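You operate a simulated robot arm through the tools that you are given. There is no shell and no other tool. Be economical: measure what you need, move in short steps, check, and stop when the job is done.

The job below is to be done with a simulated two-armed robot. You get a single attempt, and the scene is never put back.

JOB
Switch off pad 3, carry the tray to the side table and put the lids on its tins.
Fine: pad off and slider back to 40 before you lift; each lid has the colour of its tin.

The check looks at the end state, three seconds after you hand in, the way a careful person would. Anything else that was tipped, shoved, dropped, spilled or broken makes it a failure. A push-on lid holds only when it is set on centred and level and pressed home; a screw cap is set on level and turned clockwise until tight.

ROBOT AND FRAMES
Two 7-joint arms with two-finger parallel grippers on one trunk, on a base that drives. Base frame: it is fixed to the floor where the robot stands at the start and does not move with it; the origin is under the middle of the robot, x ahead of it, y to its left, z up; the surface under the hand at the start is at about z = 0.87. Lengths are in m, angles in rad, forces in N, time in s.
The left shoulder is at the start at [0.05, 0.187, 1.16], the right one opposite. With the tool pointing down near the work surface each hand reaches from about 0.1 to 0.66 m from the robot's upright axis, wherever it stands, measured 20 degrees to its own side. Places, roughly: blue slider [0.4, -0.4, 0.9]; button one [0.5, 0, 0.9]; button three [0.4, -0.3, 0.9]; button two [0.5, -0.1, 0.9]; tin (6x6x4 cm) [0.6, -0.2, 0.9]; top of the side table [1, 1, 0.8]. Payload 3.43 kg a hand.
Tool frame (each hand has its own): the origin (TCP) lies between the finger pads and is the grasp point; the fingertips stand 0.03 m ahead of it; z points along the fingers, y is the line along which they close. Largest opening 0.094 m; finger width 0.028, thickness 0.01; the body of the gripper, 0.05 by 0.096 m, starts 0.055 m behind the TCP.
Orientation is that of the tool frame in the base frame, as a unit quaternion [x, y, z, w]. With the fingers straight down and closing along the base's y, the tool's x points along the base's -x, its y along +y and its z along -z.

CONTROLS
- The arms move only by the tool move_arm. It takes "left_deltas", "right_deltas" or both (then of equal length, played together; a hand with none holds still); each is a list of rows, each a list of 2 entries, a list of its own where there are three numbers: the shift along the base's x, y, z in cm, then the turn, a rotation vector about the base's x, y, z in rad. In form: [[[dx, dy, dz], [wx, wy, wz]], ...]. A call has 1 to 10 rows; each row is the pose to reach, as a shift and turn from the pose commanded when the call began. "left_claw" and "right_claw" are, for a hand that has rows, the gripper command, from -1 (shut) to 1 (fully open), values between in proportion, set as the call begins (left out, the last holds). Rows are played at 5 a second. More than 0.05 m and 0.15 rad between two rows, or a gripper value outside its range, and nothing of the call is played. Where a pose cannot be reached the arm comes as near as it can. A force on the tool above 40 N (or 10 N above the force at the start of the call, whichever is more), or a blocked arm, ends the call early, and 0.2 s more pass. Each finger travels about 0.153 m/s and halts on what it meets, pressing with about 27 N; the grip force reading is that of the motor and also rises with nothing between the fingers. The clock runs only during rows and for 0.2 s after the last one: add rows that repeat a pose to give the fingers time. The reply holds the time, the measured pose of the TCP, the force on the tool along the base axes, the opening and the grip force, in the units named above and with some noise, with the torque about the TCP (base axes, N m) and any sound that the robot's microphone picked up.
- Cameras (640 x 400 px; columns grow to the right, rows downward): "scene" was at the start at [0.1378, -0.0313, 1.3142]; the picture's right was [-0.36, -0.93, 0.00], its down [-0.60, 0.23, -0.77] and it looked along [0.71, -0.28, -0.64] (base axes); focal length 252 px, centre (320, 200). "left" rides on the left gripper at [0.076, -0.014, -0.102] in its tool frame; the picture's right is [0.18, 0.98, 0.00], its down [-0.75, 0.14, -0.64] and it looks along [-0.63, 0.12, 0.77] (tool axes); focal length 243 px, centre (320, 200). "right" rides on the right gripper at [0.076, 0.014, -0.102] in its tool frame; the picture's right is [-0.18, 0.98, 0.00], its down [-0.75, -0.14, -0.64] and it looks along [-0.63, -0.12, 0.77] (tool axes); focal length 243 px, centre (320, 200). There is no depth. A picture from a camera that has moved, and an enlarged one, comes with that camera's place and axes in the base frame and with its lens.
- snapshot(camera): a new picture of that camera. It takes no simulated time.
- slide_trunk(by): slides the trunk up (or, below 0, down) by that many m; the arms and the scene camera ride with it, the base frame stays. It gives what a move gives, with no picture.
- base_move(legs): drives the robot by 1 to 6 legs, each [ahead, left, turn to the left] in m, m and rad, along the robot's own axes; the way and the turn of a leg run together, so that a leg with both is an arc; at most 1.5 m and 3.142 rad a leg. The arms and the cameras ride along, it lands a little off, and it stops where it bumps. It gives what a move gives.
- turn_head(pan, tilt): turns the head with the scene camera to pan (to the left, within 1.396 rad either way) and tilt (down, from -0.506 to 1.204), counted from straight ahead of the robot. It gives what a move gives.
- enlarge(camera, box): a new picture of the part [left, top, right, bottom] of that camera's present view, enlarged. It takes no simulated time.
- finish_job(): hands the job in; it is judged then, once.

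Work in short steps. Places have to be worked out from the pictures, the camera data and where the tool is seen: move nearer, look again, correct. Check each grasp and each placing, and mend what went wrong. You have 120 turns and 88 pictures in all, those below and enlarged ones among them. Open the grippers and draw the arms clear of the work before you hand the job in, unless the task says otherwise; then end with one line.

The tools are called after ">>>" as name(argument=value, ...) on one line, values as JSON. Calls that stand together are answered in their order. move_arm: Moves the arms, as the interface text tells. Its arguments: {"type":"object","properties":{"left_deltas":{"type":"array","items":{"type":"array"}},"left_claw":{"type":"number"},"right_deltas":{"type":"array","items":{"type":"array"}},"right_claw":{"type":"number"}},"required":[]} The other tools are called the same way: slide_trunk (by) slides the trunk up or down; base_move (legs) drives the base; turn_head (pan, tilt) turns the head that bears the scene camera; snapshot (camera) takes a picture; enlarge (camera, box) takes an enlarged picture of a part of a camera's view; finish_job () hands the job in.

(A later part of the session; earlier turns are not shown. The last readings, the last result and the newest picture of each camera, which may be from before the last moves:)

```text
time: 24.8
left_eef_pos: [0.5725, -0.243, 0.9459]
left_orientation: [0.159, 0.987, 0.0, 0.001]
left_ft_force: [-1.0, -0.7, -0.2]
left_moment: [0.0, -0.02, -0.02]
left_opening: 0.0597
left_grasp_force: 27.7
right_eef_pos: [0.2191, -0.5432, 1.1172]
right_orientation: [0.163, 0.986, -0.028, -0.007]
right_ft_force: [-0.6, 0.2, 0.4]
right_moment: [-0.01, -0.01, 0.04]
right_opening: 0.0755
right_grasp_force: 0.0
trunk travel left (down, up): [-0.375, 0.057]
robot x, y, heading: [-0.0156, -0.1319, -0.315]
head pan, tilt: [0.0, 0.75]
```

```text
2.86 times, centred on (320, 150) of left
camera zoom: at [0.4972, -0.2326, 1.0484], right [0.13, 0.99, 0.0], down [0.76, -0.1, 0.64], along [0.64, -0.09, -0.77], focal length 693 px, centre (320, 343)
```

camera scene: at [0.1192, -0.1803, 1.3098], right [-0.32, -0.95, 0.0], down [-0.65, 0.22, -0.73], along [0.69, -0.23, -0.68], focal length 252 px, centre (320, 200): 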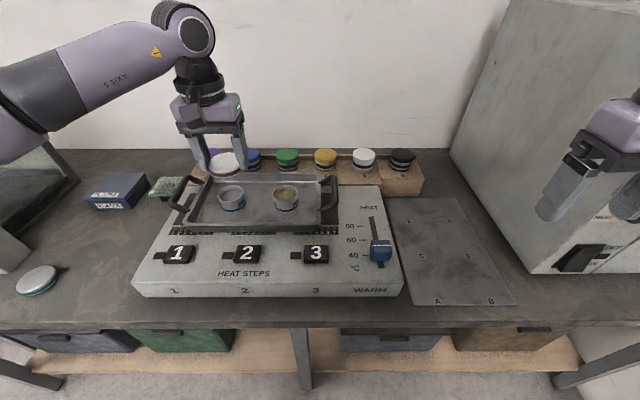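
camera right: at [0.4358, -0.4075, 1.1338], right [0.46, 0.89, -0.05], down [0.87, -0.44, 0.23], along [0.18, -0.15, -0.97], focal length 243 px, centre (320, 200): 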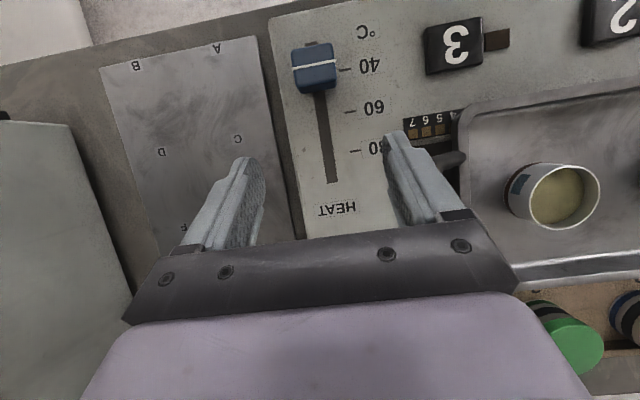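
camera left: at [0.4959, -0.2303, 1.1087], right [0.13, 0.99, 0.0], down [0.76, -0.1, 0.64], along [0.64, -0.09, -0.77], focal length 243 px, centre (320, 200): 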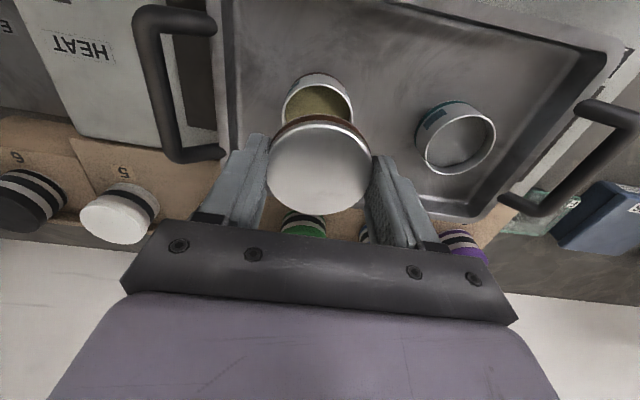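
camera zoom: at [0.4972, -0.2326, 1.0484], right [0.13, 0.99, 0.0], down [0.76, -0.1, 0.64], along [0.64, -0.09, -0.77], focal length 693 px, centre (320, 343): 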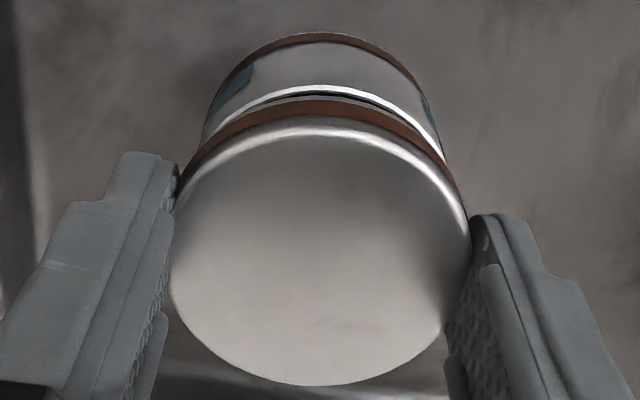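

Lid bottom is about 3 mm above the rim and centred within about a millimetre. I shift 1 mm back and descend in fine steps, watching the force.

>>> move_arm(left_deltas=[[[-0.1, 0.03, 0], [0, 0, 0]], [[-0.1, 0.03, -0.3], [0, 0, 0]], [[-0.1, 0.03, -0.6], [0, 0, 0]], [[-0.1, 0.03, -0.6], [0, 0, 0]]])

```text
time: 25.8
left_eef_pos: [0.5706, -0.2429, 0.9414]
left_orientation: [0.159, 0.987, -0.002, 0.002]
left_ft_force: [1.6, 1.1, 16.3]
left_moment: [0.01, -0.13, 0.05]
left_opening: 0.0601
left_grasp_force: 26.9
right_eef_pos: [0.2186, -0.5426, 1.1185]
right_orientation: [0.163, 0.986, -0.028, -0.006]
right_ft_force: [0.1, -1.0, 0.3]
right_moment: [0.01, 0.01, -0.02]
right_opening: 0.0752
right_grasp_force: 0.1
trunk travel left (down, up): [-0.375, 0.057]
robot x, y, heading: [-0.0156, -0.1348, -0.321]
head pan, tilt: [0.0, 0.75]
```

In contact at 16 N. I check both views before pressing harder.

>>> enlarge(camera="scene", box=[255, 160, 315, 215])

>>> enlarge(camera="left", box=[250, 80, 390, 220])

```text
7.27 times, centred on (285, 188) of scene
camera zoom: at [0.1179, -0.1798, 1.3102], right [-0.32, -0.95, 0.0], down [-0.65, 0.22, -0.73], along [0.69, -0.23, -0.68], focal length 1835 px, centre (574, 291)
```

zoom: 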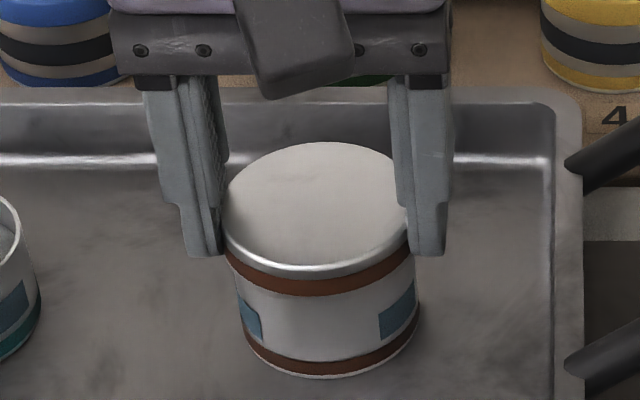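

```text
2.86 times, centred on (320, 150) of left
camera zoom: at [0.495, -0.2316, 1.0445], right [0.13, 0.99, 0.0], down [0.76, -0.1, 0.65], along [0.64, -0.09, -0.76], focal length 693 px, centre (320, 343)
```

zoom: 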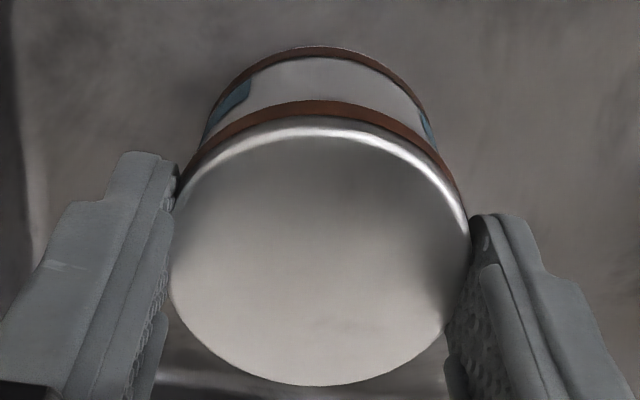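

Lid sits evenly on the rim all round. I press it home in small steps.

>>> move_arm(left_deltas=[[[0, 0, -0.2], [0, 0, 0]], [[0, 0, -0.4], [0, 0, 0]], [[0, 0, -0.6], [0, 0, 0]]])

>>> enlarge(camera="scene", box=[255, 160, 315, 215])

```text
time: 26.6
left_eef_pos: [0.5717, -0.2423, 0.9405]
left_orientation: [0.159, 0.987, -0.001, 0.005]
left_ft_force: [0.7, 3.7, 32.1]
left_moment: [0.28, -0.14, 0.03]
left_opening: 0.0595
left_grasp_force: 27.6
right_eef_pos: [0.2176, -0.5433, 1.1193]
right_orientation: [0.163, 0.986, -0.029, -0.005]
right_ft_force: [0.2, 0.1, -0.7]
right_moment: [0.02, 0.0, 0.01]
right_opening: 0.0755
right_grasp_force: 0.1
trunk travel left (down, up): [-0.375, 0.057]
robot x, y, heading: [-0.0151, -0.1329, -0.322]
head pan, tilt: [0.0, 0.75]
```

```text
7.27 times, centred on (285, 188) of scene
camera zoom: at [0.1161, -0.1792, 1.3105], right [-0.32, -0.95, 0.0], down [-0.64, 0.21, -0.73], along [0.7, -0.23, -0.68], focal length 1835 px, centre (574, 291)
```

zoom: 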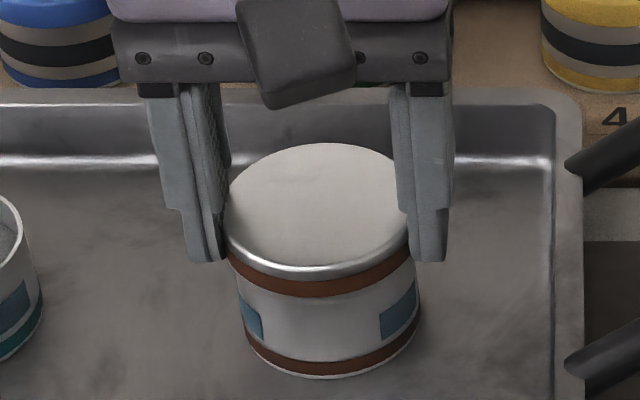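

32 N and no gap left. I ease off, release, rise, and will press the lid centre with closed fingertips to be certain.

>>> move_arm(left_deltas=[[[0, 0, 0.5], [0, 0, 0]], [[0, 0, 0.5], [0, 0, 0]]])

>>> move_arm(left_deltas=[[[0, 0, 0], [0, 0, 0]], [[0, 0, 0], [0, 0, 0]], [[0, 0, 3], [0, 0, 0]], [[0, 0, 6], [0, 0, 0]]], left_claw=0.9)

>>> move_arm(left_deltas=[[[0, 0, 0], [0, 0, 0]], [[0, 0, 0], [0, 0, 0]], [[0, 0, 0], [0, 0, 0]], [[0, 0, 0], [0, 0, 0]]], left_claw=-1)

>>> snapshot(camera="left")

```text
time: 27.2
left_eef_pos: [0.5707, -0.2429, 0.9406]
left_orientation: [0.161, 0.987, -0.001, 0.001]
left_ft_force: [0.6, 1.8, 18.9]
left_moment: [0.11, -0.13, -0.01]
left_opening: 0.0598
left_grasp_force: 27.3
right_eef_pos: [0.2176, -0.5422, 1.1171]
right_orientation: [0.163, 0.986, -0.028, -0.005]
right_ft_force: [-0.3, -0.6, 0.0]
right_moment: [0.05, -0.01, -0.02]
right_opening: 0.0751
right_grasp_force: 0.0
trunk travel left (down, up): [-0.375, 0.057]
robot x, y, heading: [-0.0126, -0.1341, -0.322]
head pan, tilt: [0.0, 0.75]
```

```text
time: 28.2
left_eef_pos: [0.5723, -0.2422, 0.9995]
left_orientation: [0.16, 0.987, -0.001, 0.001]
left_ft_force: [-0.2, 0.1, 0.1]
left_moment: [-0.02, -0.01, 0.0]
left_opening: 0.0894
left_grasp_force: 0.1
right_eef_pos: [0.2201, -0.5428, 1.1166]
right_orientation: [0.163, 0.986, -0.028, -0.007]
right_ft_force: [-0.3, -0.4, -0.2]
right_moment: [0.0, 0.01, -0.02]
right_opening: 0.0752
right_grasp_force: 0.0
trunk travel left (down, up): [-0.375, 0.057]
robot x, y, heading: [-0.0109, -0.1336, -0.319]
head pan, tilt: [0.0, 0.75]
```

```text
time: 29.2
left_eef_pos: [0.5724, -0.2418, 0.9979]
left_orientation: [0.159, 0.987, -0.001, 0.0]
left_ft_force: [0.0, 0.3, 0.2]
left_moment: [0.02, -0.02, 0.01]
left_opening: 0.0
left_grasp_force: 26.9
right_eef_pos: [0.2201, -0.5426, 1.1168]
right_orientation: [0.163, 0.986, -0.029, -0.006]
right_ft_force: [0.2, 0.6, 0.2]
right_moment: [0.02, 0.0, -0.01]
right_opening: 0.0749
right_grasp_force: 0.0
trunk travel left (down, up): [-0.375, 0.057]
robot x, y, heading: [-0.0197, -0.1346, -0.316]
head pan, tilt: [0.0, 0.75]
```

```text
50 pictures are left
camera left: at [0.4955, -0.2313, 1.1019], right [0.13, 0.99, 0.0], down [0.76, -0.1, 0.64], along [0.64, -0.09, -0.77], focal length 243 px, centre (320, 200)
```

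left: 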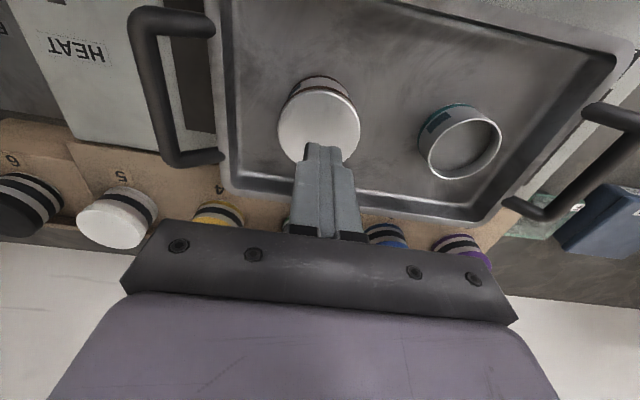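

Lid stays on, level. I press its centre with the closed fingertips up to about 35–40 N.

>>> move_arm(left_deltas=[[[0, 0, -2], [0, 0, 0]], [[0, 0, -3.6], [0, 0, 0]], [[0, 0, -4.2], [0, 0, 0]], [[0, 0, -4.6], [0, 0, 0]], [[0, 0, -5], [0, 0, 0]], [[0, 0, -5.4], [0, 0, 0]]])

```text
time: 30.6
left_eef_pos: [0.5741, -0.2432, 0.9567]
left_orientation: [0.158, 0.987, -0.005, 0.007]
left_ft_force: [-3.1, 2.1, 17.8]
left_moment: [0.07, 0.15, 0.04]
left_opening: 0.0002
left_grasp_force: 26.9
right_eef_pos: [0.2195, -0.543, 1.1155]
right_orientation: [0.164, 0.986, -0.028, -0.005]
right_ft_force: [-0.7, 0.9, -0.3]
right_moment: [0.06, 0.0, 0.02]
right_opening: 0.0753
right_grasp_force: 0.0
trunk travel left (down, up): [-0.375, 0.057]
robot x, y, heading: [-0.0137, -0.1334, -0.321]
head pan, tilt: [0.0, 0.75]
stopped in row 6 (left hand): the force on the tool passed its limit at 43 N (the readings are from after the stop); the commanded pose is now the measured one
```

Pressed to 43 N without further give. I rise and inspect the lid.

>>> move_arm(left_deltas=[[[0, 0, 4], [0, 0, 0]], [[0, 0, 8], [0, 0, 0]], [[0, 3, 11], [0, 0, 0]]])

>>> enlarge(camera="scene", box=[200, 160, 320, 235])

```text
time: 31.4
left_eef_pos: [0.5733, -0.2128, 1.0614]
left_orientation: [0.157, 0.988, -0.004, 0.004]
left_ft_force: [-0.5, 0.9, 0.4]
left_moment: [-0.06, -0.03, -0.03]
left_opening: 0.0
left_grasp_force: 27.1
right_eef_pos: [0.2183, -0.5418, 1.1167]
right_orientation: [0.163, 0.986, -0.028, -0.006]
right_ft_force: [0.1, 0.9, -0.3]
right_moment: [-0.04, -0.04, 0.02]
right_opening: 0.0755
right_grasp_force: 0.1
trunk travel left (down, up): [-0.375, 0.057]
robot x, y, heading: [-0.0144, -0.1366, -0.321]
head pan, tilt: [0.0, 0.75]
```

```text
5.33 times, centred on (260, 198) of scene
camera zoom: at [0.1191, -0.1791, 1.3098], right [-0.32, -0.95, 0.0], down [-0.65, 0.21, -0.73], along [0.69, -0.23, -0.68], focal length 1346 px, centre (640, 213)
```

zoom: 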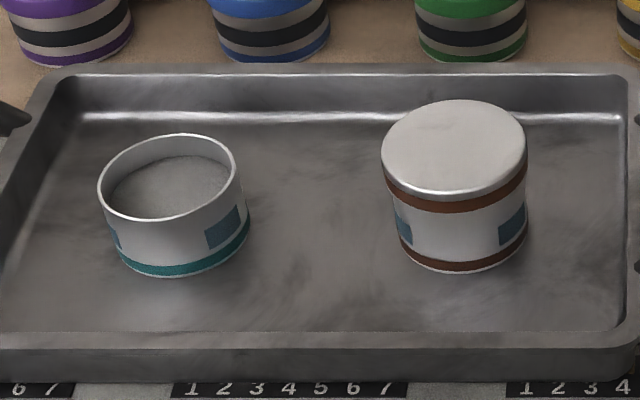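

The brown lid sits flush, level and centred. Now for the teal lid (about [0.569, 0.308]): I draw the left hand in, open it, and drive 0.4 m to the left along the bench.

>>> move_arm(left_deltas=[[[-3, 3, 1], [0, 0, 0]], [[-6, 6, 1], [0, 0, 0]], [[-9, 9, 1], [0, 0, 0]], [[-12.3, 12, 1], [0, 0, 0]], [[-12.6, 13.7, 1], [0, 0, 0]]], left_claw=1)

>>> base_move(legs=[[0, 0.4, 0]])

>>> snapshot(camera="left")

```text
time: 32.5
left_eef_pos: [0.4478, -0.0764, 1.0743]
left_orientation: [0.157, 0.988, -0.003, 0.004]
left_ft_force: [0.9, 0.1, -0.2]
left_moment: [-0.01, 0.02, -0.02]
left_opening: 0.094
left_grasp_force: 0.0
right_eef_pos: [0.2201, -0.5425, 1.1159]
right_orientation: [0.163, 0.986, -0.028, -0.006]
right_ft_force: [-0.6, -0.3, -0.2]
right_moment: [-0.02, -0.01, 0.01]
right_opening: 0.0753
right_grasp_force: 0.0
trunk travel left (down, up): [-0.375, 0.057]
robot x, y, heading: [-0.0143, -0.1313, -0.317]
head pan, tilt: [0.0, 0.75]
```

```text
time: 36.5
left_eef_pos: [0.5723, 0.2969, 1.0734]
left_orientation: [0.158, 0.988, -0.003, 0.005]
left_ft_force: [0.0, 0.2, 0.2]
left_moment: [0.0, 0.0, 0.0]
left_opening: 0.0939
left_grasp_force: 0.1
right_eef_pos: [0.3435, -0.1706, 1.1166]
right_orientation: [0.162, 0.986, -0.028, -0.006]
right_ft_force: [0.8, -0.2, 0.6]
right_moment: [-0.04, -0.01, 0.03]
right_opening: 0.075
right_grasp_force: 0.2
trunk travel left (down, up): [-0.375, 0.057]
robot x, y, heading: [0.1085, 0.2411, -0.323]
head pan, tilt: [0.0, 0.75]
```

```text
48 pictures are left
camera left: at [0.4954, 0.3084, 1.1756], right [0.13, 0.99, -0.01], down [0.75, -0.1, 0.65], along [0.64, -0.09, -0.76], focal length 243 px, centre (320, 200)
```

left: 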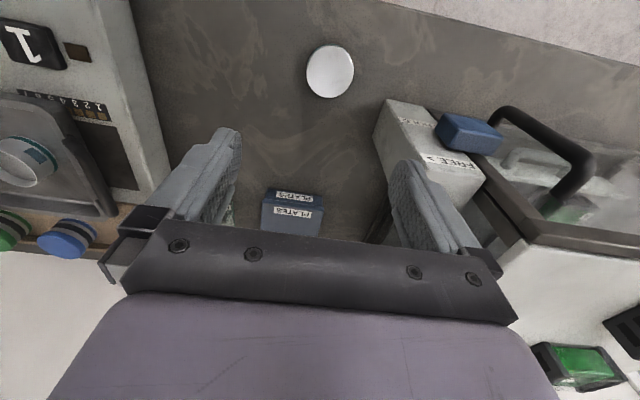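

The teal lid is at about [0.572, 0.312]; a box corner is some 2 cm off the left finger, so I open only to 0.08, level the hand, descend part way and look.

>>> move_arm(left_deltas=[[[0, 0.7, -4], [0.007, 0.009, 0]], [[0, 1.4, -8], [0.007, 0.009, 0]], [[0, 1.4, -12], [0.007, 0.009, 0]], [[0, 1.4, -14.5], [0.007, 0.009, 0]], [[0, 1.4, -14.5], [0.007, 0.009, 0]]], left_claw=0.7)

>>> snapshot(camera="left")

>>> turn_head(pan=0.4, tilt=0.8)

>>> snapshot(camera="scene")

```text
time: 37.8
left_eef_pos: [0.5718, 0.3117, 0.9298]
left_orientation: [0.157, 0.988, -0.001, 0.0]
left_ft_force: [-0.1, 0.6, -0.3]
left_moment: [0.0, 0.03, -0.02]
left_opening: 0.0798
left_grasp_force: 0.1
right_eef_pos: [0.3454, -0.1692, 1.1159]
right_orientation: [0.162, 0.986, -0.028, -0.006]
right_ft_force: [-0.9, -0.6, 0.1]
right_moment: [0.01, 0.0, 0.03]
right_opening: 0.0752
right_grasp_force: 0.0
trunk travel left (down, up): [-0.375, 0.057]
robot x, y, heading: [0.1091, 0.2418, -0.315]
head pan, tilt: [0.0, 0.75]
```

```text
47 pictures are left
camera left: at [0.4964, 0.3219, 1.0326], right [0.13, 0.99, 0.0], down [0.76, -0.1, 0.64], along [0.64, -0.08, -0.77], focal length 243 px, centre (320, 200)
```

left: 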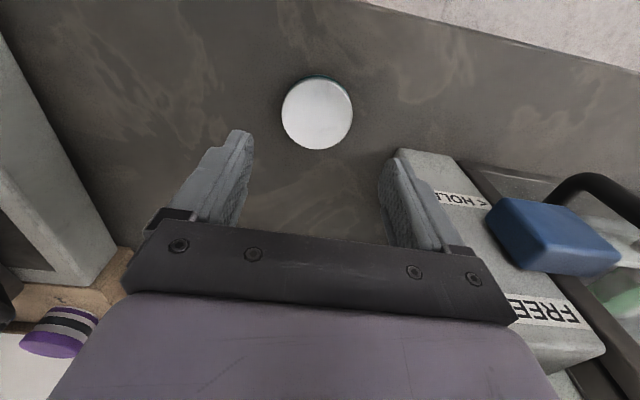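

```text
time: 38.6
left_eef_pos: [0.5722, 0.3105, 0.9299]
left_orientation: [0.157, 0.988, 0.0, 0.0]
left_ft_force: [0.4, -0.4, -0.5]
left_moment: [0.01, 0.01, 0.01]
left_opening: 0.0801
left_grasp_force: 0.1
right_eef_pos: [0.3438, -0.1701, 1.1172]
right_orientation: [0.163, 0.986, -0.028, -0.006]
right_ft_force: [-0.5, -0.4, 0.0]
right_moment: [-0.01, -0.02, 0.01]
right_opening: 0.0752
right_grasp_force: 0.2
trunk travel left (down, up): [-0.375, 0.057]
robot x, y, heading: [0.111, 0.2405, -0.316]
head pan, tilt: [0.4, 0.799]
```

```text
46 pictures are left
camera scene: at [0.2448, 0.2255, 1.3058], right [0.08, -1.0, 0.0], down [-0.71, -0.06, -0.7], along [0.69, 0.06, -0.72], focal length 252 px, centre (320, 200)
```

scene: 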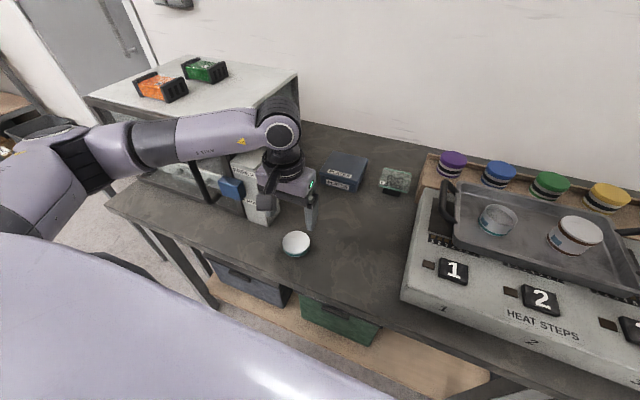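

Aligned within 2 mm. I descend to TCP z 0.836 and close on the teal lid.

>>> move_arm(left_deltas=[[[0.1, -0.1, -4], [0, 0, 0]], [[0.15, -0.15, -8], [0, 0, 0]], [[0.15, -0.15, -9.4], [0, 0, 0]], [[0.15, -0.15, -9.4], [0, 0, 0]]])

>>> move_arm(left_deltas=[[[0, 0, 0], [0, 0, 0]], [[0, 0, 0], [0, 0, 0]], [[0, 0, 0], [0, 0, 0]]], left_claw=-0.2)

>>> enlarge(camera="left", box=[220, 80, 420, 240])

```text
time: 39.6
left_eef_pos: [0.5729, 0.3098, 0.8363]
left_orientation: [0.157, 0.988, 0.0, 0.0]
left_ft_force: [0.1, -0.3, 0.0]
left_moment: [-0.01, 0.0, -0.02]
left_opening: 0.08
left_grasp_force: 0.1
right_eef_pos: [0.3438, -0.1706, 1.117]
right_orientation: [0.162, 0.986, -0.028, -0.006]
right_ft_force: [0.4, -0.1, 0.5]
right_moment: [-0.01, -0.01, -0.01]
right_opening: 0.0754
right_grasp_force: 0.2
trunk travel left (down, up): [-0.375, 0.057]
robot x, y, heading: [0.1118, 0.234, -0.319]
head pan, tilt: [0.4, 0.799]
```

```text
time: 40.4
left_eef_pos: [0.5742, 0.3103, 0.8368]
left_orientation: [0.157, 0.988, 0.0, 0.001]
left_ft_force: [0.0, 0.0, 0.2]
left_moment: [0.0, 0.01, 0.01]
left_opening: 0.0623
left_grasp_force: 26.9
right_eef_pos: [0.3434, -0.1695, 1.116]
right_orientation: [0.162, 0.986, -0.028, -0.007]
right_ft_force: [-0.2, 0.2, -0.4]
right_moment: [0.02, -0.04, -0.03]
right_opening: 0.0751
right_grasp_force: 0.0
trunk travel left (down, up): [-0.375, 0.057]
robot x, y, heading: [0.1135, 0.2369, -0.315]
head pan, tilt: [0.4, 0.799]
```

```text
2.50 times, centred on (320, 160) of left
camera zoom: at [0.4979, 0.3206, 0.9388], right [0.13, 0.99, 0.0], down [0.76, -0.1, 0.64], along [0.64, -0.08, -0.77], focal length 606 px, centre (320, 300)
```

zoom: 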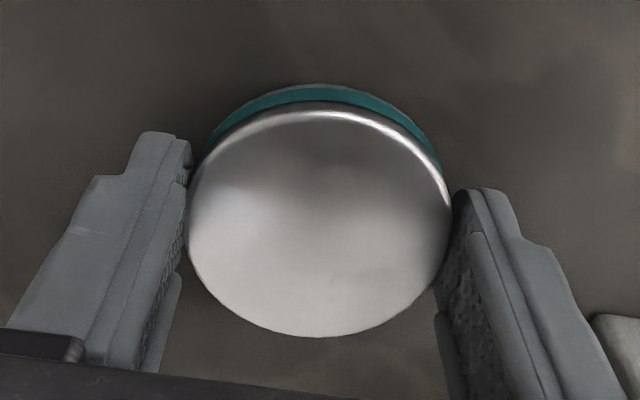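

Teal lid gripped (opening 0.062), centred. I lift it and drive back to the right.

>>> move_arm(left_deltas=[[[0, 0, 4], [0, 0, 0]], [[0, 0, 8], [0, 0, 0]], [[0, 0, 12], [0, 0, 0]], [[0, 0, 16], [0, 0, 0]], [[0, 0, 20], [0, 0, 0]], [[0, 0, 23], [0, 0, 0]]])

>>> base_move(legs=[[0, -0.4, 0]])

>>> turn_head(pan=0.0, tilt=0.75)

>>> snapshot(camera="left")

>>> enlarge(camera="scene", box=[180, 140, 340, 240])

```text
time: 41.8
left_eef_pos: [0.5718, 0.3105, 1.0664]
left_orientation: [0.158, 0.987, 0.0, 0.0]
left_ft_force: [0.4, 0.0, -0.2]
left_moment: [0.0, -0.01, -0.02]
left_opening: 0.0622
left_grasp_force: 26.9
right_eef_pos: [0.344, -0.1704, 1.117]
right_orientation: [0.162, 0.986, -0.029, -0.006]
right_ft_force: [1.2, 0.0, 0.2]
right_moment: [0.0, -0.04, -0.01]
right_opening: 0.075
right_grasp_force: 0.0
trunk travel left (down, up): [-0.375, 0.057]
robot x, y, heading: [0.1112, 0.2329, -0.321]
head pan, tilt: [0.4, 0.799]
```

```text
time: 45.9
left_eef_pos: [0.4478, -0.067, 1.0653]
left_orientation: [0.155, 0.988, 0.0, 0.0]
left_ft_force: [-0.3, -0.7, 0.2]
left_moment: [0.0, 0.0, 0.03]
left_opening: 0.062
left_grasp_force: 26.9
right_eef_pos: [0.2213, -0.5497, 1.1162]
right_orientation: [0.159, 0.987, -0.028, -0.007]
right_ft_force: [0.1, 0.1, 0.0]
right_moment: [0.0, 0.0, -0.02]
right_opening: 0.0754
right_grasp_force: 0.0
trunk travel left (down, up): [-0.375, 0.057]
robot x, y, heading: [-0.0171, -0.1436, -0.31]
head pan, tilt: [0.4, 0.799]
```

```text
time: 46.8
left_eef_pos: [0.4485, -0.0657, 1.0666]
left_orientation: [0.154, 0.988, 0.0, 0.0]
left_ft_force: [-0.9, -0.1, 0.4]
left_moment: [0.04, 0.0, -0.01]
left_opening: 0.0623
left_grasp_force: 26.8
right_eef_pos: [0.2216, -0.5489, 1.1167]
right_orientation: [0.159, 0.987, -0.028, -0.006]
right_ft_force: [0.2, -0.5, -0.1]
right_moment: [0.0, 0.04, -0.02]
right_opening: 0.0753
right_grasp_force: 0.0
trunk travel left (down, up): [-0.375, 0.057]
robot x, y, heading: [-0.013, -0.1417, -0.31]
head pan, tilt: [0.0, 0.75]
```

```text
44 pictures are left
camera left: at [0.3715, -0.0563, 1.1683], right [0.12, 0.99, 0.0], down [0.76, -0.1, 0.64], along [0.64, -0.08, -0.77], focal length 243 px, centre (320, 200)
```

left: 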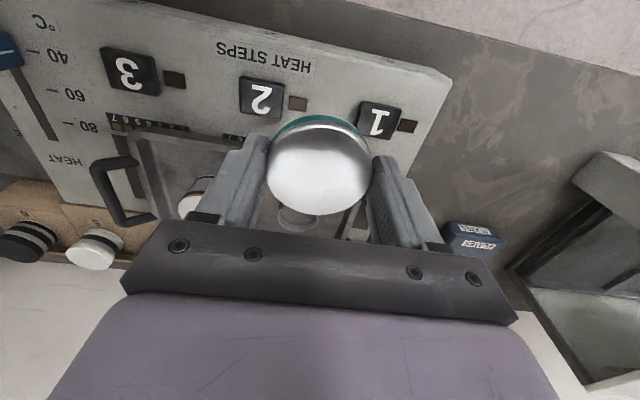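

```text
4.00 times, centred on (260, 190) of scene
camera zoom: at [0.1188, -0.1865, 1.3098], right [-0.31, -0.95, 0.0], down [-0.65, 0.21, -0.73], along [0.7, -0.23, -0.68], focal length 1009 px, centre (560, 240)
```

zoom: 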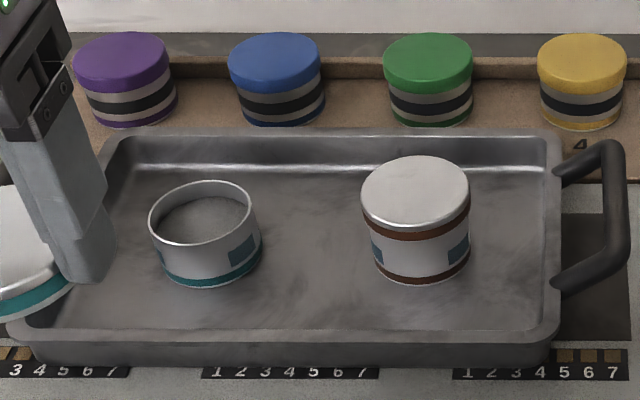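

Teal tin's rim centre is about [0.610, -0.122, 0.913]. I carry the lid over it, staying 5 cm above.

>>> move_arm(left_deltas=[[[4, -1.4, 0], [0, 0, 0]], [[8, -2.8, 0], [0, 0, 0]], [[12, -4.2, 0], [0, 0, 0]], [[16.2, -5.7, 0], [0, 0, 0]], [[16.2, -5.7, -3], [0, 0, 0]], [[16.2, -5.7, -6.5], [0, 0, 0]], [[16.2, -5.7, -9.5], [0, 0, 0]], [[16.2, -5.7, -9.5], [0, 0, 0]]])

>>> enlarge(camera="scene", box=[195, 145, 275, 215])

>>> enlarge(camera="left", box=[250, 80, 390, 220])

```text
time: 48.5
left_eef_pos: [0.613, -0.1219, 0.9708]
left_orientation: [0.155, 0.988, 0.0, 0.0]
left_ft_force: [0.0, 0.2, -0.9]
left_moment: [-0.03, 0.02, -0.01]
left_opening: 0.0622
left_grasp_force: 27.0
right_eef_pos: [0.2207, -0.5495, 1.1173]
right_orientation: [0.158, 0.987, -0.029, -0.006]
right_ft_force: [-0.6, -1.0, 1.0]
right_moment: [-0.01, -0.02, 0.0]
right_opening: 0.0753
right_grasp_force: 0.0
trunk travel left (down, up): [-0.375, 0.057]
robot x, y, heading: [-0.0203, -0.1414, -0.312]
head pan, tilt: [0.0, 0.75]
```

```text
5.71 times, centred on (235, 180) of scene
camera zoom: at [0.1187, -0.1866, 1.3098], right [-0.31, -0.95, 0.0], down [-0.65, 0.21, -0.73], along [0.7, -0.23, -0.68], focal length 1442 px, centre (806, 314)
```

zoom: 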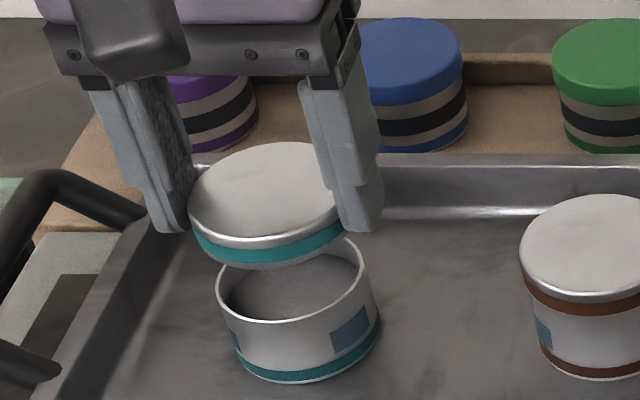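

```text
2.86 times, centred on (320, 150) of left
camera zoom: at [0.5361, -0.1117, 1.0734], right [0.12, 0.99, 0.0], down [0.76, -0.1, 0.64], along [0.64, -0.08, -0.77], focal length 693 px, centre (320, 343)
```

zoom: 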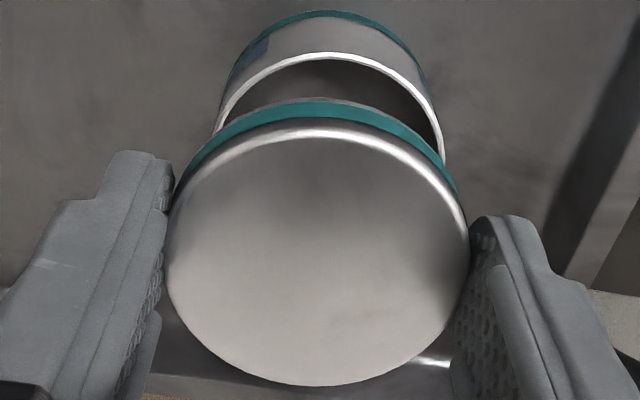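

The tin is about 2 mm to the left and 1 mm ahead of the lid. I correct and lower to just above the rim.

>>> move_arm(left_deltas=[[[0.16, 0.16, 0], [0, 0, 0]], [[0.16, 0.16, -1.2], [0, 0, 0]], [[0.16, 0.16, -2.3], [0, 0, 0]], [[0.16, 0.16, -2.3], [0, 0, 0]]])

>>> enlarge(camera="scene", box=[200, 160, 260, 215])

>>> enlarge(camera="left", box=[250, 80, 390, 220])

```text
time: 49.5
left_eef_pos: [0.6117, -0.1222, 0.9494]
left_orientation: [0.154, 0.988, 0.0, -0.001]
left_ft_force: [-0.3, -0.2, -0.9]
left_moment: [0.01, 0.01, 0.01]
left_opening: 0.0623
left_grasp_force: 27.5
right_eef_pos: [0.2219, -0.5493, 1.1167]
right_orientation: [0.159, 0.987, -0.028, -0.006]
right_ft_force: [0.2, 0.4, -0.6]
right_moment: [-0.03, 0.02, 0.01]
right_opening: 0.0752
right_grasp_force: 0.1
trunk travel left (down, up): [-0.375, 0.057]
robot x, y, heading: [-0.0174, -0.1408, -0.313]
head pan, tilt: [0.0, 0.75]
```

```text
7.27 times, centred on (230, 188) of scene
camera zoom: at [0.1187, -0.1866, 1.3098], right [-0.31, -0.95, 0.0], down [-0.65, 0.21, -0.73], along [0.7, -0.23, -0.68], focal length 1835 px, centre (974, 291)
```

zoom: 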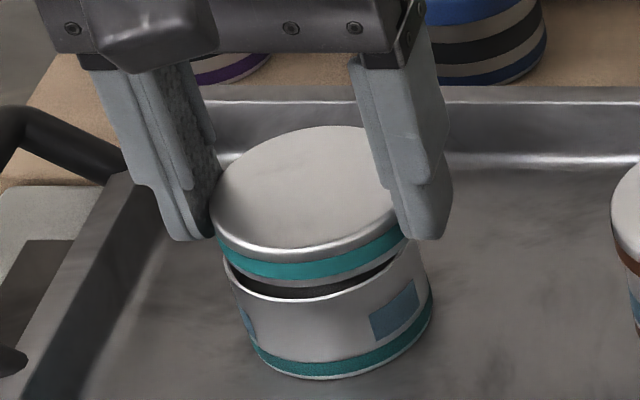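

```text
2.86 times, centred on (320, 150) of left
camera zoom: at [0.5358, -0.1122, 1.0513], right [0.12, 0.99, 0.0], down [0.76, -0.1, 0.64], along [0.64, -0.08, -0.77], focal length 693 px, centre (320, 343)
```

zoom: 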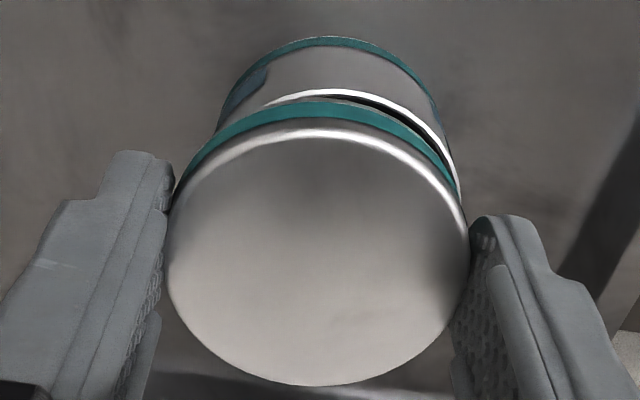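

Still about 2 mm to go to the left and 1 mm ahead. I apply that, lower 4 mm, and compare again.

>>> move_arm(left_deltas=[[[0.16, 0.17, 0], [0, 0, 0]], [[0.16, 0.17, -0.3], [0, 0, 0]], [[0.16, 0.17, -0.4], [0, 0, 0]]])

>>> enlarge(camera="left", box=[250, 80, 390, 220])

>>> enlarge(camera="scene", box=[200, 160, 260, 215])

```text
time: 50.4
left_eef_pos: [0.6134, -0.1209, 0.9454]
left_orientation: [0.155, 0.988, 0.0, -0.001]
left_ft_force: [0.3, -0.1, -0.2]
left_moment: [-0.02, 0.03, -0.01]
left_opening: 0.0621
left_grasp_force: 27.1
right_eef_pos: [0.2207, -0.5502, 1.1167]
right_orientation: [0.159, 0.987, -0.028, -0.005]
right_ft_force: [0.3, 0.1, 0.6]
right_moment: [-0.01, -0.01, -0.01]
right_opening: 0.0753
right_grasp_force: 0.1
trunk travel left (down, up): [-0.375, 0.057]
robot x, y, heading: [-0.0159, -0.14, -0.314]
head pan, tilt: [0.0, 0.75]
```

```text
2.86 times, centred on (320, 150) of left
camera zoom: at [0.5367, -0.1104, 1.047], right [0.12, 0.99, 0.0], down [0.76, -0.1, 0.64], along [0.64, -0.08, -0.77], focal length 693 px, centre (320, 343)
```

zoom: 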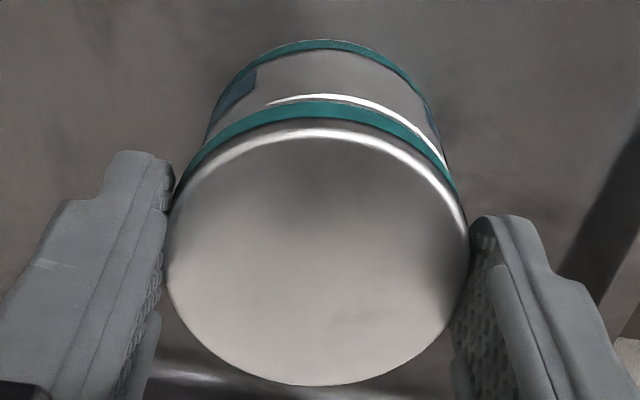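

```text
7.27 times, centred on (230, 188) of scene
camera zoom: at [0.1188, -0.1866, 1.3098], right [-0.31, -0.95, 0.0], down [-0.65, 0.21, -0.73], along [0.7, -0.23, -0.68], focal length 1835 px, centre (974, 291)
```

zoom: 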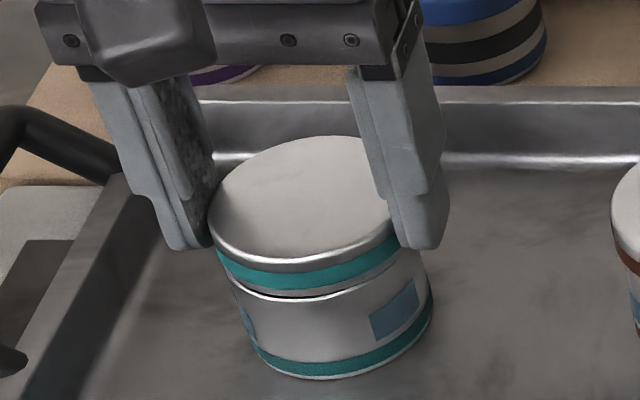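

Now aligned as well as the brown one was. I nudge half a millimetre and go down to contact.

>>> move_arm(left_deltas=[[[0.04, 0.06, 0], [0, 0, 0]], [[0.04, 0.06, -0.3], [0, 0, 0]], [[0.04, 0.06, -0.6], [0, 0, 0]], [[0.04, 0.06, -0.6], [0, 0, 0]]])

>>> enlarge(camera="left", box=[250, 80, 390, 220])

>>> enlarge(camera="scene", box=[200, 160, 260, 215])

```text
time: 51.4
left_eef_pos: [0.6126, -0.1192, 0.9416]
left_orientation: [0.154, 0.988, -0.001, 0.002]
left_ft_force: [2.2, 2.7, 16.6]
left_moment: [0.27, 0.0, -0.01]
left_opening: 0.0623
left_grasp_force: 26.9
right_eef_pos: [0.2198, -0.5492, 1.1163]
right_orientation: [0.159, 0.987, -0.028, -0.006]
right_ft_force: [-0.6, 0.3, 0.5]
right_moment: [0.01, -0.02, 0.01]
right_opening: 0.0753
right_grasp_force: 0.0
trunk travel left (down, up): [-0.375, 0.057]
robot x, y, heading: [-0.014, -0.1393, -0.313]
head pan, tilt: [0.0, 0.75]
```

```text
2.86 times, centred on (320, 150) of left
camera zoom: at [0.536, -0.1097, 1.0429], right [0.12, 0.99, 0.0], down [0.76, -0.09, 0.65], along [0.64, -0.08, -0.76], focal length 693 px, centre (320, 343)
```

zoom: 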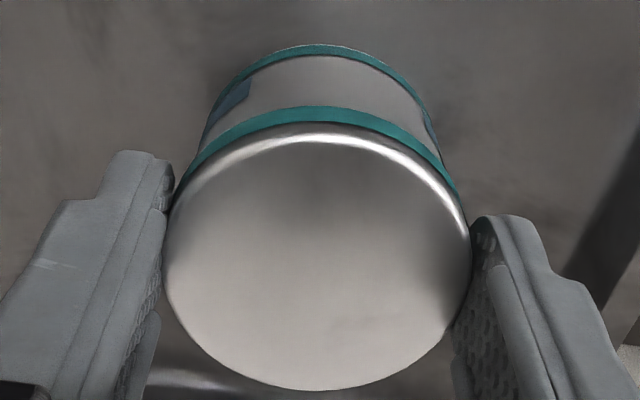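

```text
7.27 times, centred on (230, 188) of scene
camera zoom: at [0.1173, -0.1864, 1.3101], right [-0.31, -0.95, 0.0], down [-0.65, 0.21, -0.73], along [0.7, -0.23, -0.68], focal length 1835 px, centre (974, 291)
```

zoom: 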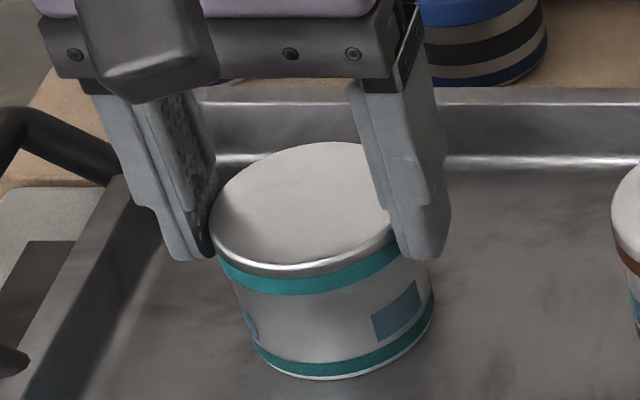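

Seated all round. I press it down further, then release and press from the top.

>>> move_arm(left_deltas=[[[0, 0, -0.2], [0, 0, 0]], [[0, 0, -0.4], [0, 0, 0]], [[0, 0, -0.6], [0, 0, 0]]])

>>> move_arm(left_deltas=[[[0, 0, 0.5], [0, 0, 0]], [[0, 0, 0.5], [0, 0, 0]]])

>>> move_arm(left_deltas=[[[0, 0, 0], [0, 0, 0]], [[0, 0, 0], [0, 0, 0]], [[0, 0, 3], [0, 0, 0]], [[0, 0, 6], [0, 0, 0]]], left_claw=0.9)

>>> enlarge(camera="scene", box=[200, 160, 320, 235])

```text
time: 52.1
left_eef_pos: [0.612, -0.1207, 0.9341]
left_orientation: [0.155, 0.988, 0.0, 0.003]
left_ft_force: [0.9, 1.8, 17.8]
left_moment: [0.04, -0.14, 0.02]
left_opening: 0.0625
left_grasp_force: 26.8
right_eef_pos: [0.2197, -0.5484, 1.1179]
right_orientation: [0.159, 0.987, -0.028, -0.004]
right_ft_force: [0.1, -0.3, -0.1]
right_moment: [-0.03, -0.02, 0.02]
right_opening: 0.0753
right_grasp_force: 0.1
trunk travel left (down, up): [-0.375, 0.057]
robot x, y, heading: [-0.0152, -0.1403, -0.315]
head pan, tilt: [0.0, 0.75]
```

```text
time: 52.8
left_eef_pos: [0.6134, -0.1192, 0.9356]
left_orientation: [0.154, 0.988, -0.001, -0.002]
left_ft_force: [0.8, 0.7, -0.1]
left_moment: [0.02, 0.02, 0.02]
left_opening: 0.0624
left_grasp_force: 26.9
right_eef_pos: [0.222, -0.5498, 1.1149]
right_orientation: [0.158, 0.987, -0.028, -0.006]
right_ft_force: [-0.2, -0.7, -0.4]
right_moment: [0.03, -0.01, -0.02]
right_opening: 0.0752
right_grasp_force: 0.1
trunk travel left (down, up): [-0.375, 0.057]
robot x, y, heading: [-0.0172, -0.1432, -0.316]
head pan, tilt: [0.0, 0.75]
```

```text
time: 53.8
left_eef_pos: [0.6143, -0.1206, 0.9974]
left_orientation: [0.155, 0.988, -0.001, 0.0]
left_ft_force: [0.9, 0.1, -0.2]
left_moment: [-0.01, 0.04, -0.01]
left_opening: 0.0893
left_grasp_force: 0.1
right_eef_pos: [0.2208, -0.55, 1.1165]
right_orientation: [0.158, 0.987, -0.028, -0.006]
right_ft_force: [-0.2, 0.2, -0.4]
right_moment: [0.03, 0.02, -0.02]
right_opening: 0.0752
right_grasp_force: 0.1
trunk travel left (down, up): [-0.375, 0.057]
robot x, y, heading: [-0.0149, -0.1412, -0.316]
head pan, tilt: [0.0, 0.75]
```

```text
5.33 times, centred on (260, 198) of scene
camera zoom: at [0.1185, -0.1867, 1.3097], right [-0.31, -0.95, 0.0], down [-0.65, 0.21, -0.73], along [0.7, -0.23, -0.68], focal length 1346 px, centre (640, 213)
```

zoom: 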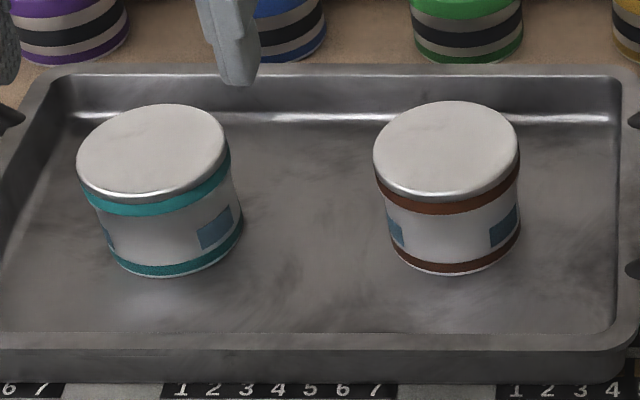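

Both lids look alike and level. I shut the gripper and press the teal lid's centre as I did with the brown, comparing the height reached.

>>> move_arm(left_deltas=[[[0, 0, 0], [0, 0, 0]], [[0, 0, 0], [0, 0, 0]], [[0, 0, 0], [0, 0, 0]], [[0, 0, 0], [0, 0, 0]]], left_claw=-1)

>>> move_arm(left_deltas=[[[0, 0, -2], [0, 0, 0]], [[0, 0, -3.6], [0, 0, 0]], [[0, 0, -4.2], [0, 0, 0]], [[0, 0, -4.6], [0, 0, 0]], [[0, 0, -5], [0, 0, 0]], [[0, 0, -5.4], [0, 0, 0]], [[0, 0, -5.6], [0, 0, 0]]])

```text
time: 54.8
left_eef_pos: [0.6144, -0.12, 0.9974]
left_orientation: [0.154, 0.988, -0.001, 0.0]
left_ft_force: [-0.2, -0.8, -0.2]
left_moment: [-0.02, -0.01, 0.0]
left_opening: 0.0
left_grasp_force: 27.3
right_eef_pos: [0.2215, -0.5485, 1.1157]
right_orientation: [0.16, 0.987, -0.027, -0.006]
right_ft_force: [0.0, -0.1, 0.0]
right_moment: [-0.06, -0.03, 0.01]
right_opening: 0.0754
right_grasp_force: 0.1
trunk travel left (down, up): [-0.375, 0.057]
robot x, y, heading: [-0.0153, -0.1427, -0.308]
head pan, tilt: [0.0, 0.75]
```

```text
time: 56.1
left_eef_pos: [0.6144, -0.1201, 0.9561]
left_orientation: [0.154, 0.988, -0.005, 0.009]
left_ft_force: [-6.1, 2.8, 15.6]
left_moment: [0.15, 0.36, -0.03]
left_opening: 0.0001
left_grasp_force: 27.7
right_eef_pos: [0.2207, -0.5487, 1.1161]
right_orientation: [0.16, 0.987, -0.027, -0.005]
right_ft_force: [-0.1, -0.1, -0.8]
right_moment: [0.0, 0.0, 0.0]
right_opening: 0.0753
right_grasp_force: 0.1
trunk travel left (down, up): [-0.375, 0.057]
robot x, y, heading: [-0.0164, -0.139, -0.311]
head pan, tilt: [0.0, 0.75]
stopped in row 6 (left hand): the force on the tool passed its limit at 43 N (the readings are from after the stop); the commanded pose is now the measured one
```

Teal reached the same height, so both lids are home. I raise the left hand, draw it back, and drive a little left and ahead so the tray is centred before the robot.

>>> move_arm(left_deltas=[[[0, 0, 4], [0, 0, 0]], [[0, 0, 8], [0, 0, 0]], [[0, 0, 12], [0.005, 0.015, 0]], [[-4, 1.3, 13], [0.01, 0.015, 0]], [[-8, 2.6, 13], [0.01, 0.015, 0]]])

>>> base_move(legs=[[0.06, 0.14, 0]])

>>> snapshot(camera="scene")

```text
time: 57.3
left_eef_pos: [0.5362, -0.0916, 1.0827]
left_orientation: [0.153, 0.988, -0.001, -0.002]
left_ft_force: [0.4, 0.2, -0.1]
left_moment: [0.02, -0.01, -0.01]
left_opening: 0.0
left_grasp_force: 26.5
right_eef_pos: [0.2219, -0.5487, 1.1164]
right_orientation: [0.159, 0.987, -0.028, -0.006]
right_ft_force: [-0.2, -0.5, -0.3]
right_moment: [0.01, -0.02, 0.0]
right_opening: 0.0752
right_grasp_force: 0.1
trunk travel left (down, up): [-0.375, 0.057]
robot x, y, heading: [-0.0129, -0.1429, -0.315]
head pan, tilt: [0.0, 0.75]
```

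```text
time: 59.1
left_eef_pos: [0.6225, 0.0138, 1.0829]
left_orientation: [0.156, 0.988, 0.0, -0.002]
left_ft_force: [0.0, 0.6, -0.3]
left_moment: [0.0, 0.0, -0.01]
left_opening: 0.0001
left_grasp_force: 26.8
right_eef_pos: [0.3064, -0.4408, 1.1151]
right_orientation: [0.162, 0.986, -0.028, -0.006]
right_ft_force: [-0.5, 0.3, -0.5]
right_moment: [0.0, -0.01, -0.01]
right_opening: 0.0752
right_grasp_force: 0.0
trunk travel left (down, up): [-0.375, 0.057]
robot x, y, heading: [0.0726, -0.03, -0.32]
head pan, tilt: [0.0, 0.75]
stopped in leg 1: the robot was blocked; the commanded pose is now the measured one
```

```text
33 pictures are left
camera scene: at [0.205, -0.0774, 1.3097], right [-0.31, -0.95, 0.0], down [-0.65, 0.21, -0.73], along [0.69, -0.23, -0.68], focal length 252 px, centre (320, 200)
```

scene: 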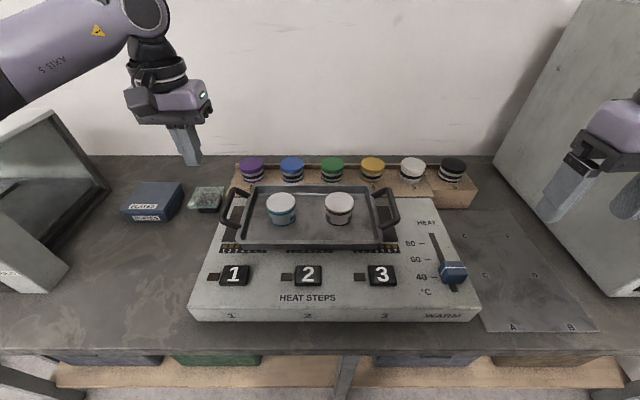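

The base touched the bench at the end; nothing moved on it. I back off 1.5 cm and look closely at the tray's handles.

>>> base_move(legs=[[-0.015, 0.0, 0]])

>>> enlarge(camera="scene", box=[205, 165, 415, 265])

```text
time: 59.9
left_eef_pos: [0.6072, 0.0192, 1.0838]
left_orientation: [0.157, 0.988, 0.0, -0.002]
left_ft_force: [-0.4, 0.9, -0.5]
left_moment: [-0.01, -0.03, -0.01]
left_opening: 0.0001
left_grasp_force: 27.5
right_eef_pos: [0.2916, -0.4367, 1.1165]
right_orientation: [0.162, 0.986, -0.028, -0.007]
right_ft_force: [0.6, -0.1, -0.4]
right_moment: [-0.02, -0.07, 0.0]
right_opening: 0.0751
right_grasp_force: 0.0
trunk travel left (down, up): [-0.375, 0.057]
robot x, y, heading: [0.059, -0.0282, -0.318]
head pan, tilt: [0.0, 0.75]
```

```text
3.05 times, centred on (310, 215) of scene
camera zoom: at [0.1903, -0.0727, 1.3099], right [-0.31, -0.95, 0.0], down [-0.65, 0.21, -0.73], along [0.7, -0.23, -0.68], focal length 769 px, centre (350, 154)
```

zoom: 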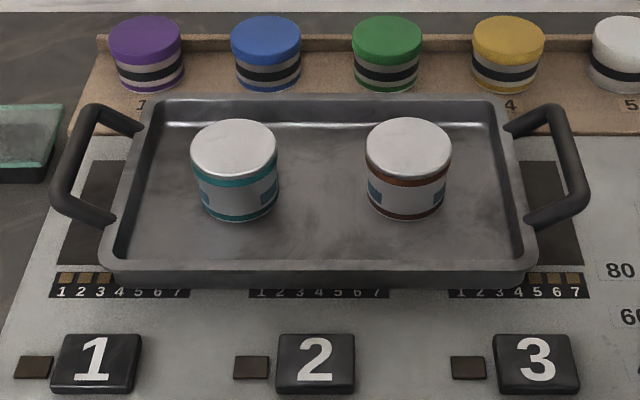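

Handle bars are near [0.671, -0.006] (left) and [0.552, -0.368] (right), z about 0.90. I bring both hands above them, level the right one, and look with the wrist cameras.

>>> move_arm(left_deltas=[[[1, -0.4, 0], [0, 0, 0]], [[2, -0.8, 0], [0, 0, 0]], [[3, -1.2, 0], [0, 0, 0]], [[4, -1.6, 0], [0, 0, 0]], [[5.4, -2, -2], [0, 0, 0]], [[6.4, -2.5, -5], [0, 0, 0]], [[6.4, -2.5, -8], [0, 0, 0]]], right_deltas=[[[4, 1, -1], [0.01, -0.01, 0]], [[8, 2, -2], [0.02, -0.02, 0]], [[12, 3, -4], [0.053, -0.023, 0]], [[16, 4, -6], [0.053, -0.023, 0]], [[20, 5, -8], [0.053, -0.023, 0]], [[23.5, 6, -10], [0.053, -0.023, 0]], [[26, 6.9, -11.5], [0.053, -0.023, 0]]], left_claw=-0.15, right_claw=-0.15)

>>> snapshot(camera="left")

>>> snapshot(camera="right")

```text
time: 61.5
left_eef_pos: [0.6745, -0.0059, 1.0025]
left_orientation: [0.157, 0.988, 0.001, -0.002]
left_ft_force: [0.4, -0.3, -0.3]
left_moment: [-0.01, 0.0, 0.0]
left_opening: 0.04
left_grasp_force: 0.1
right_eef_pos: [0.5552, -0.367, 0.9994]
right_orientation: [0.162, 0.987, 0.0, 0.0]
right_ft_force: [0.0, 0.7, -0.8]
right_moment: [0.04, 0.02, 0.02]
right_opening: 0.0401
right_grasp_force: 0.1
trunk travel left (down, up): [-0.375, 0.057]
robot x, y, heading: [0.0583, -0.0249, -0.317]
head pan, tilt: [0.0, 0.75]
```

```text
31 pictures are left
camera left: at [0.5983, 0.0043, 1.1054], right [0.13, 0.99, 0.0], down [0.76, -0.1, 0.64], along [0.63, -0.08, -0.77], focal length 243 px, centre (320, 200)
```

left: 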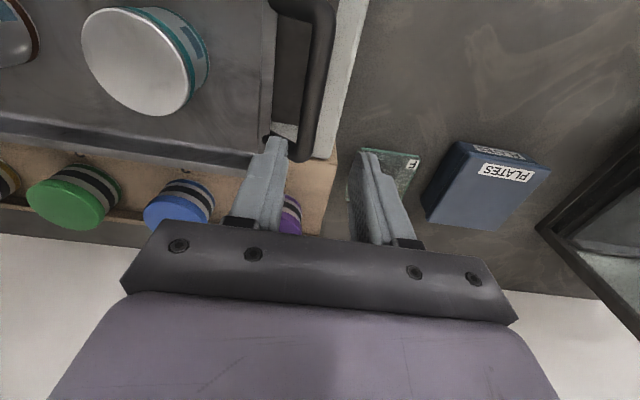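

```text
30 pictures are left
camera right: at [0.4885, -0.3294, 1.1014], right [0.49, 0.87, 0.0], down [0.67, -0.37, 0.64], along [0.56, -0.31, -0.77], focal length 243 px, centre (320, 200)
```

right: 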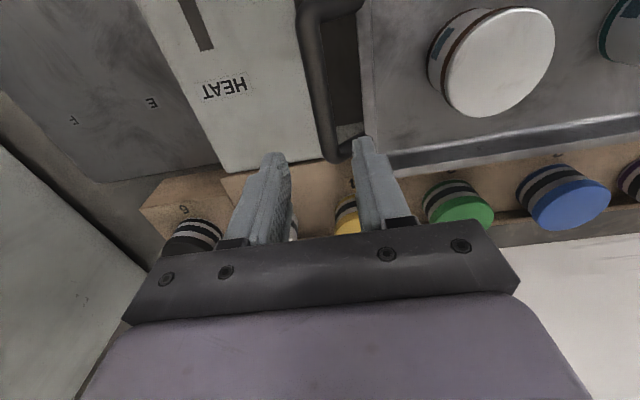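

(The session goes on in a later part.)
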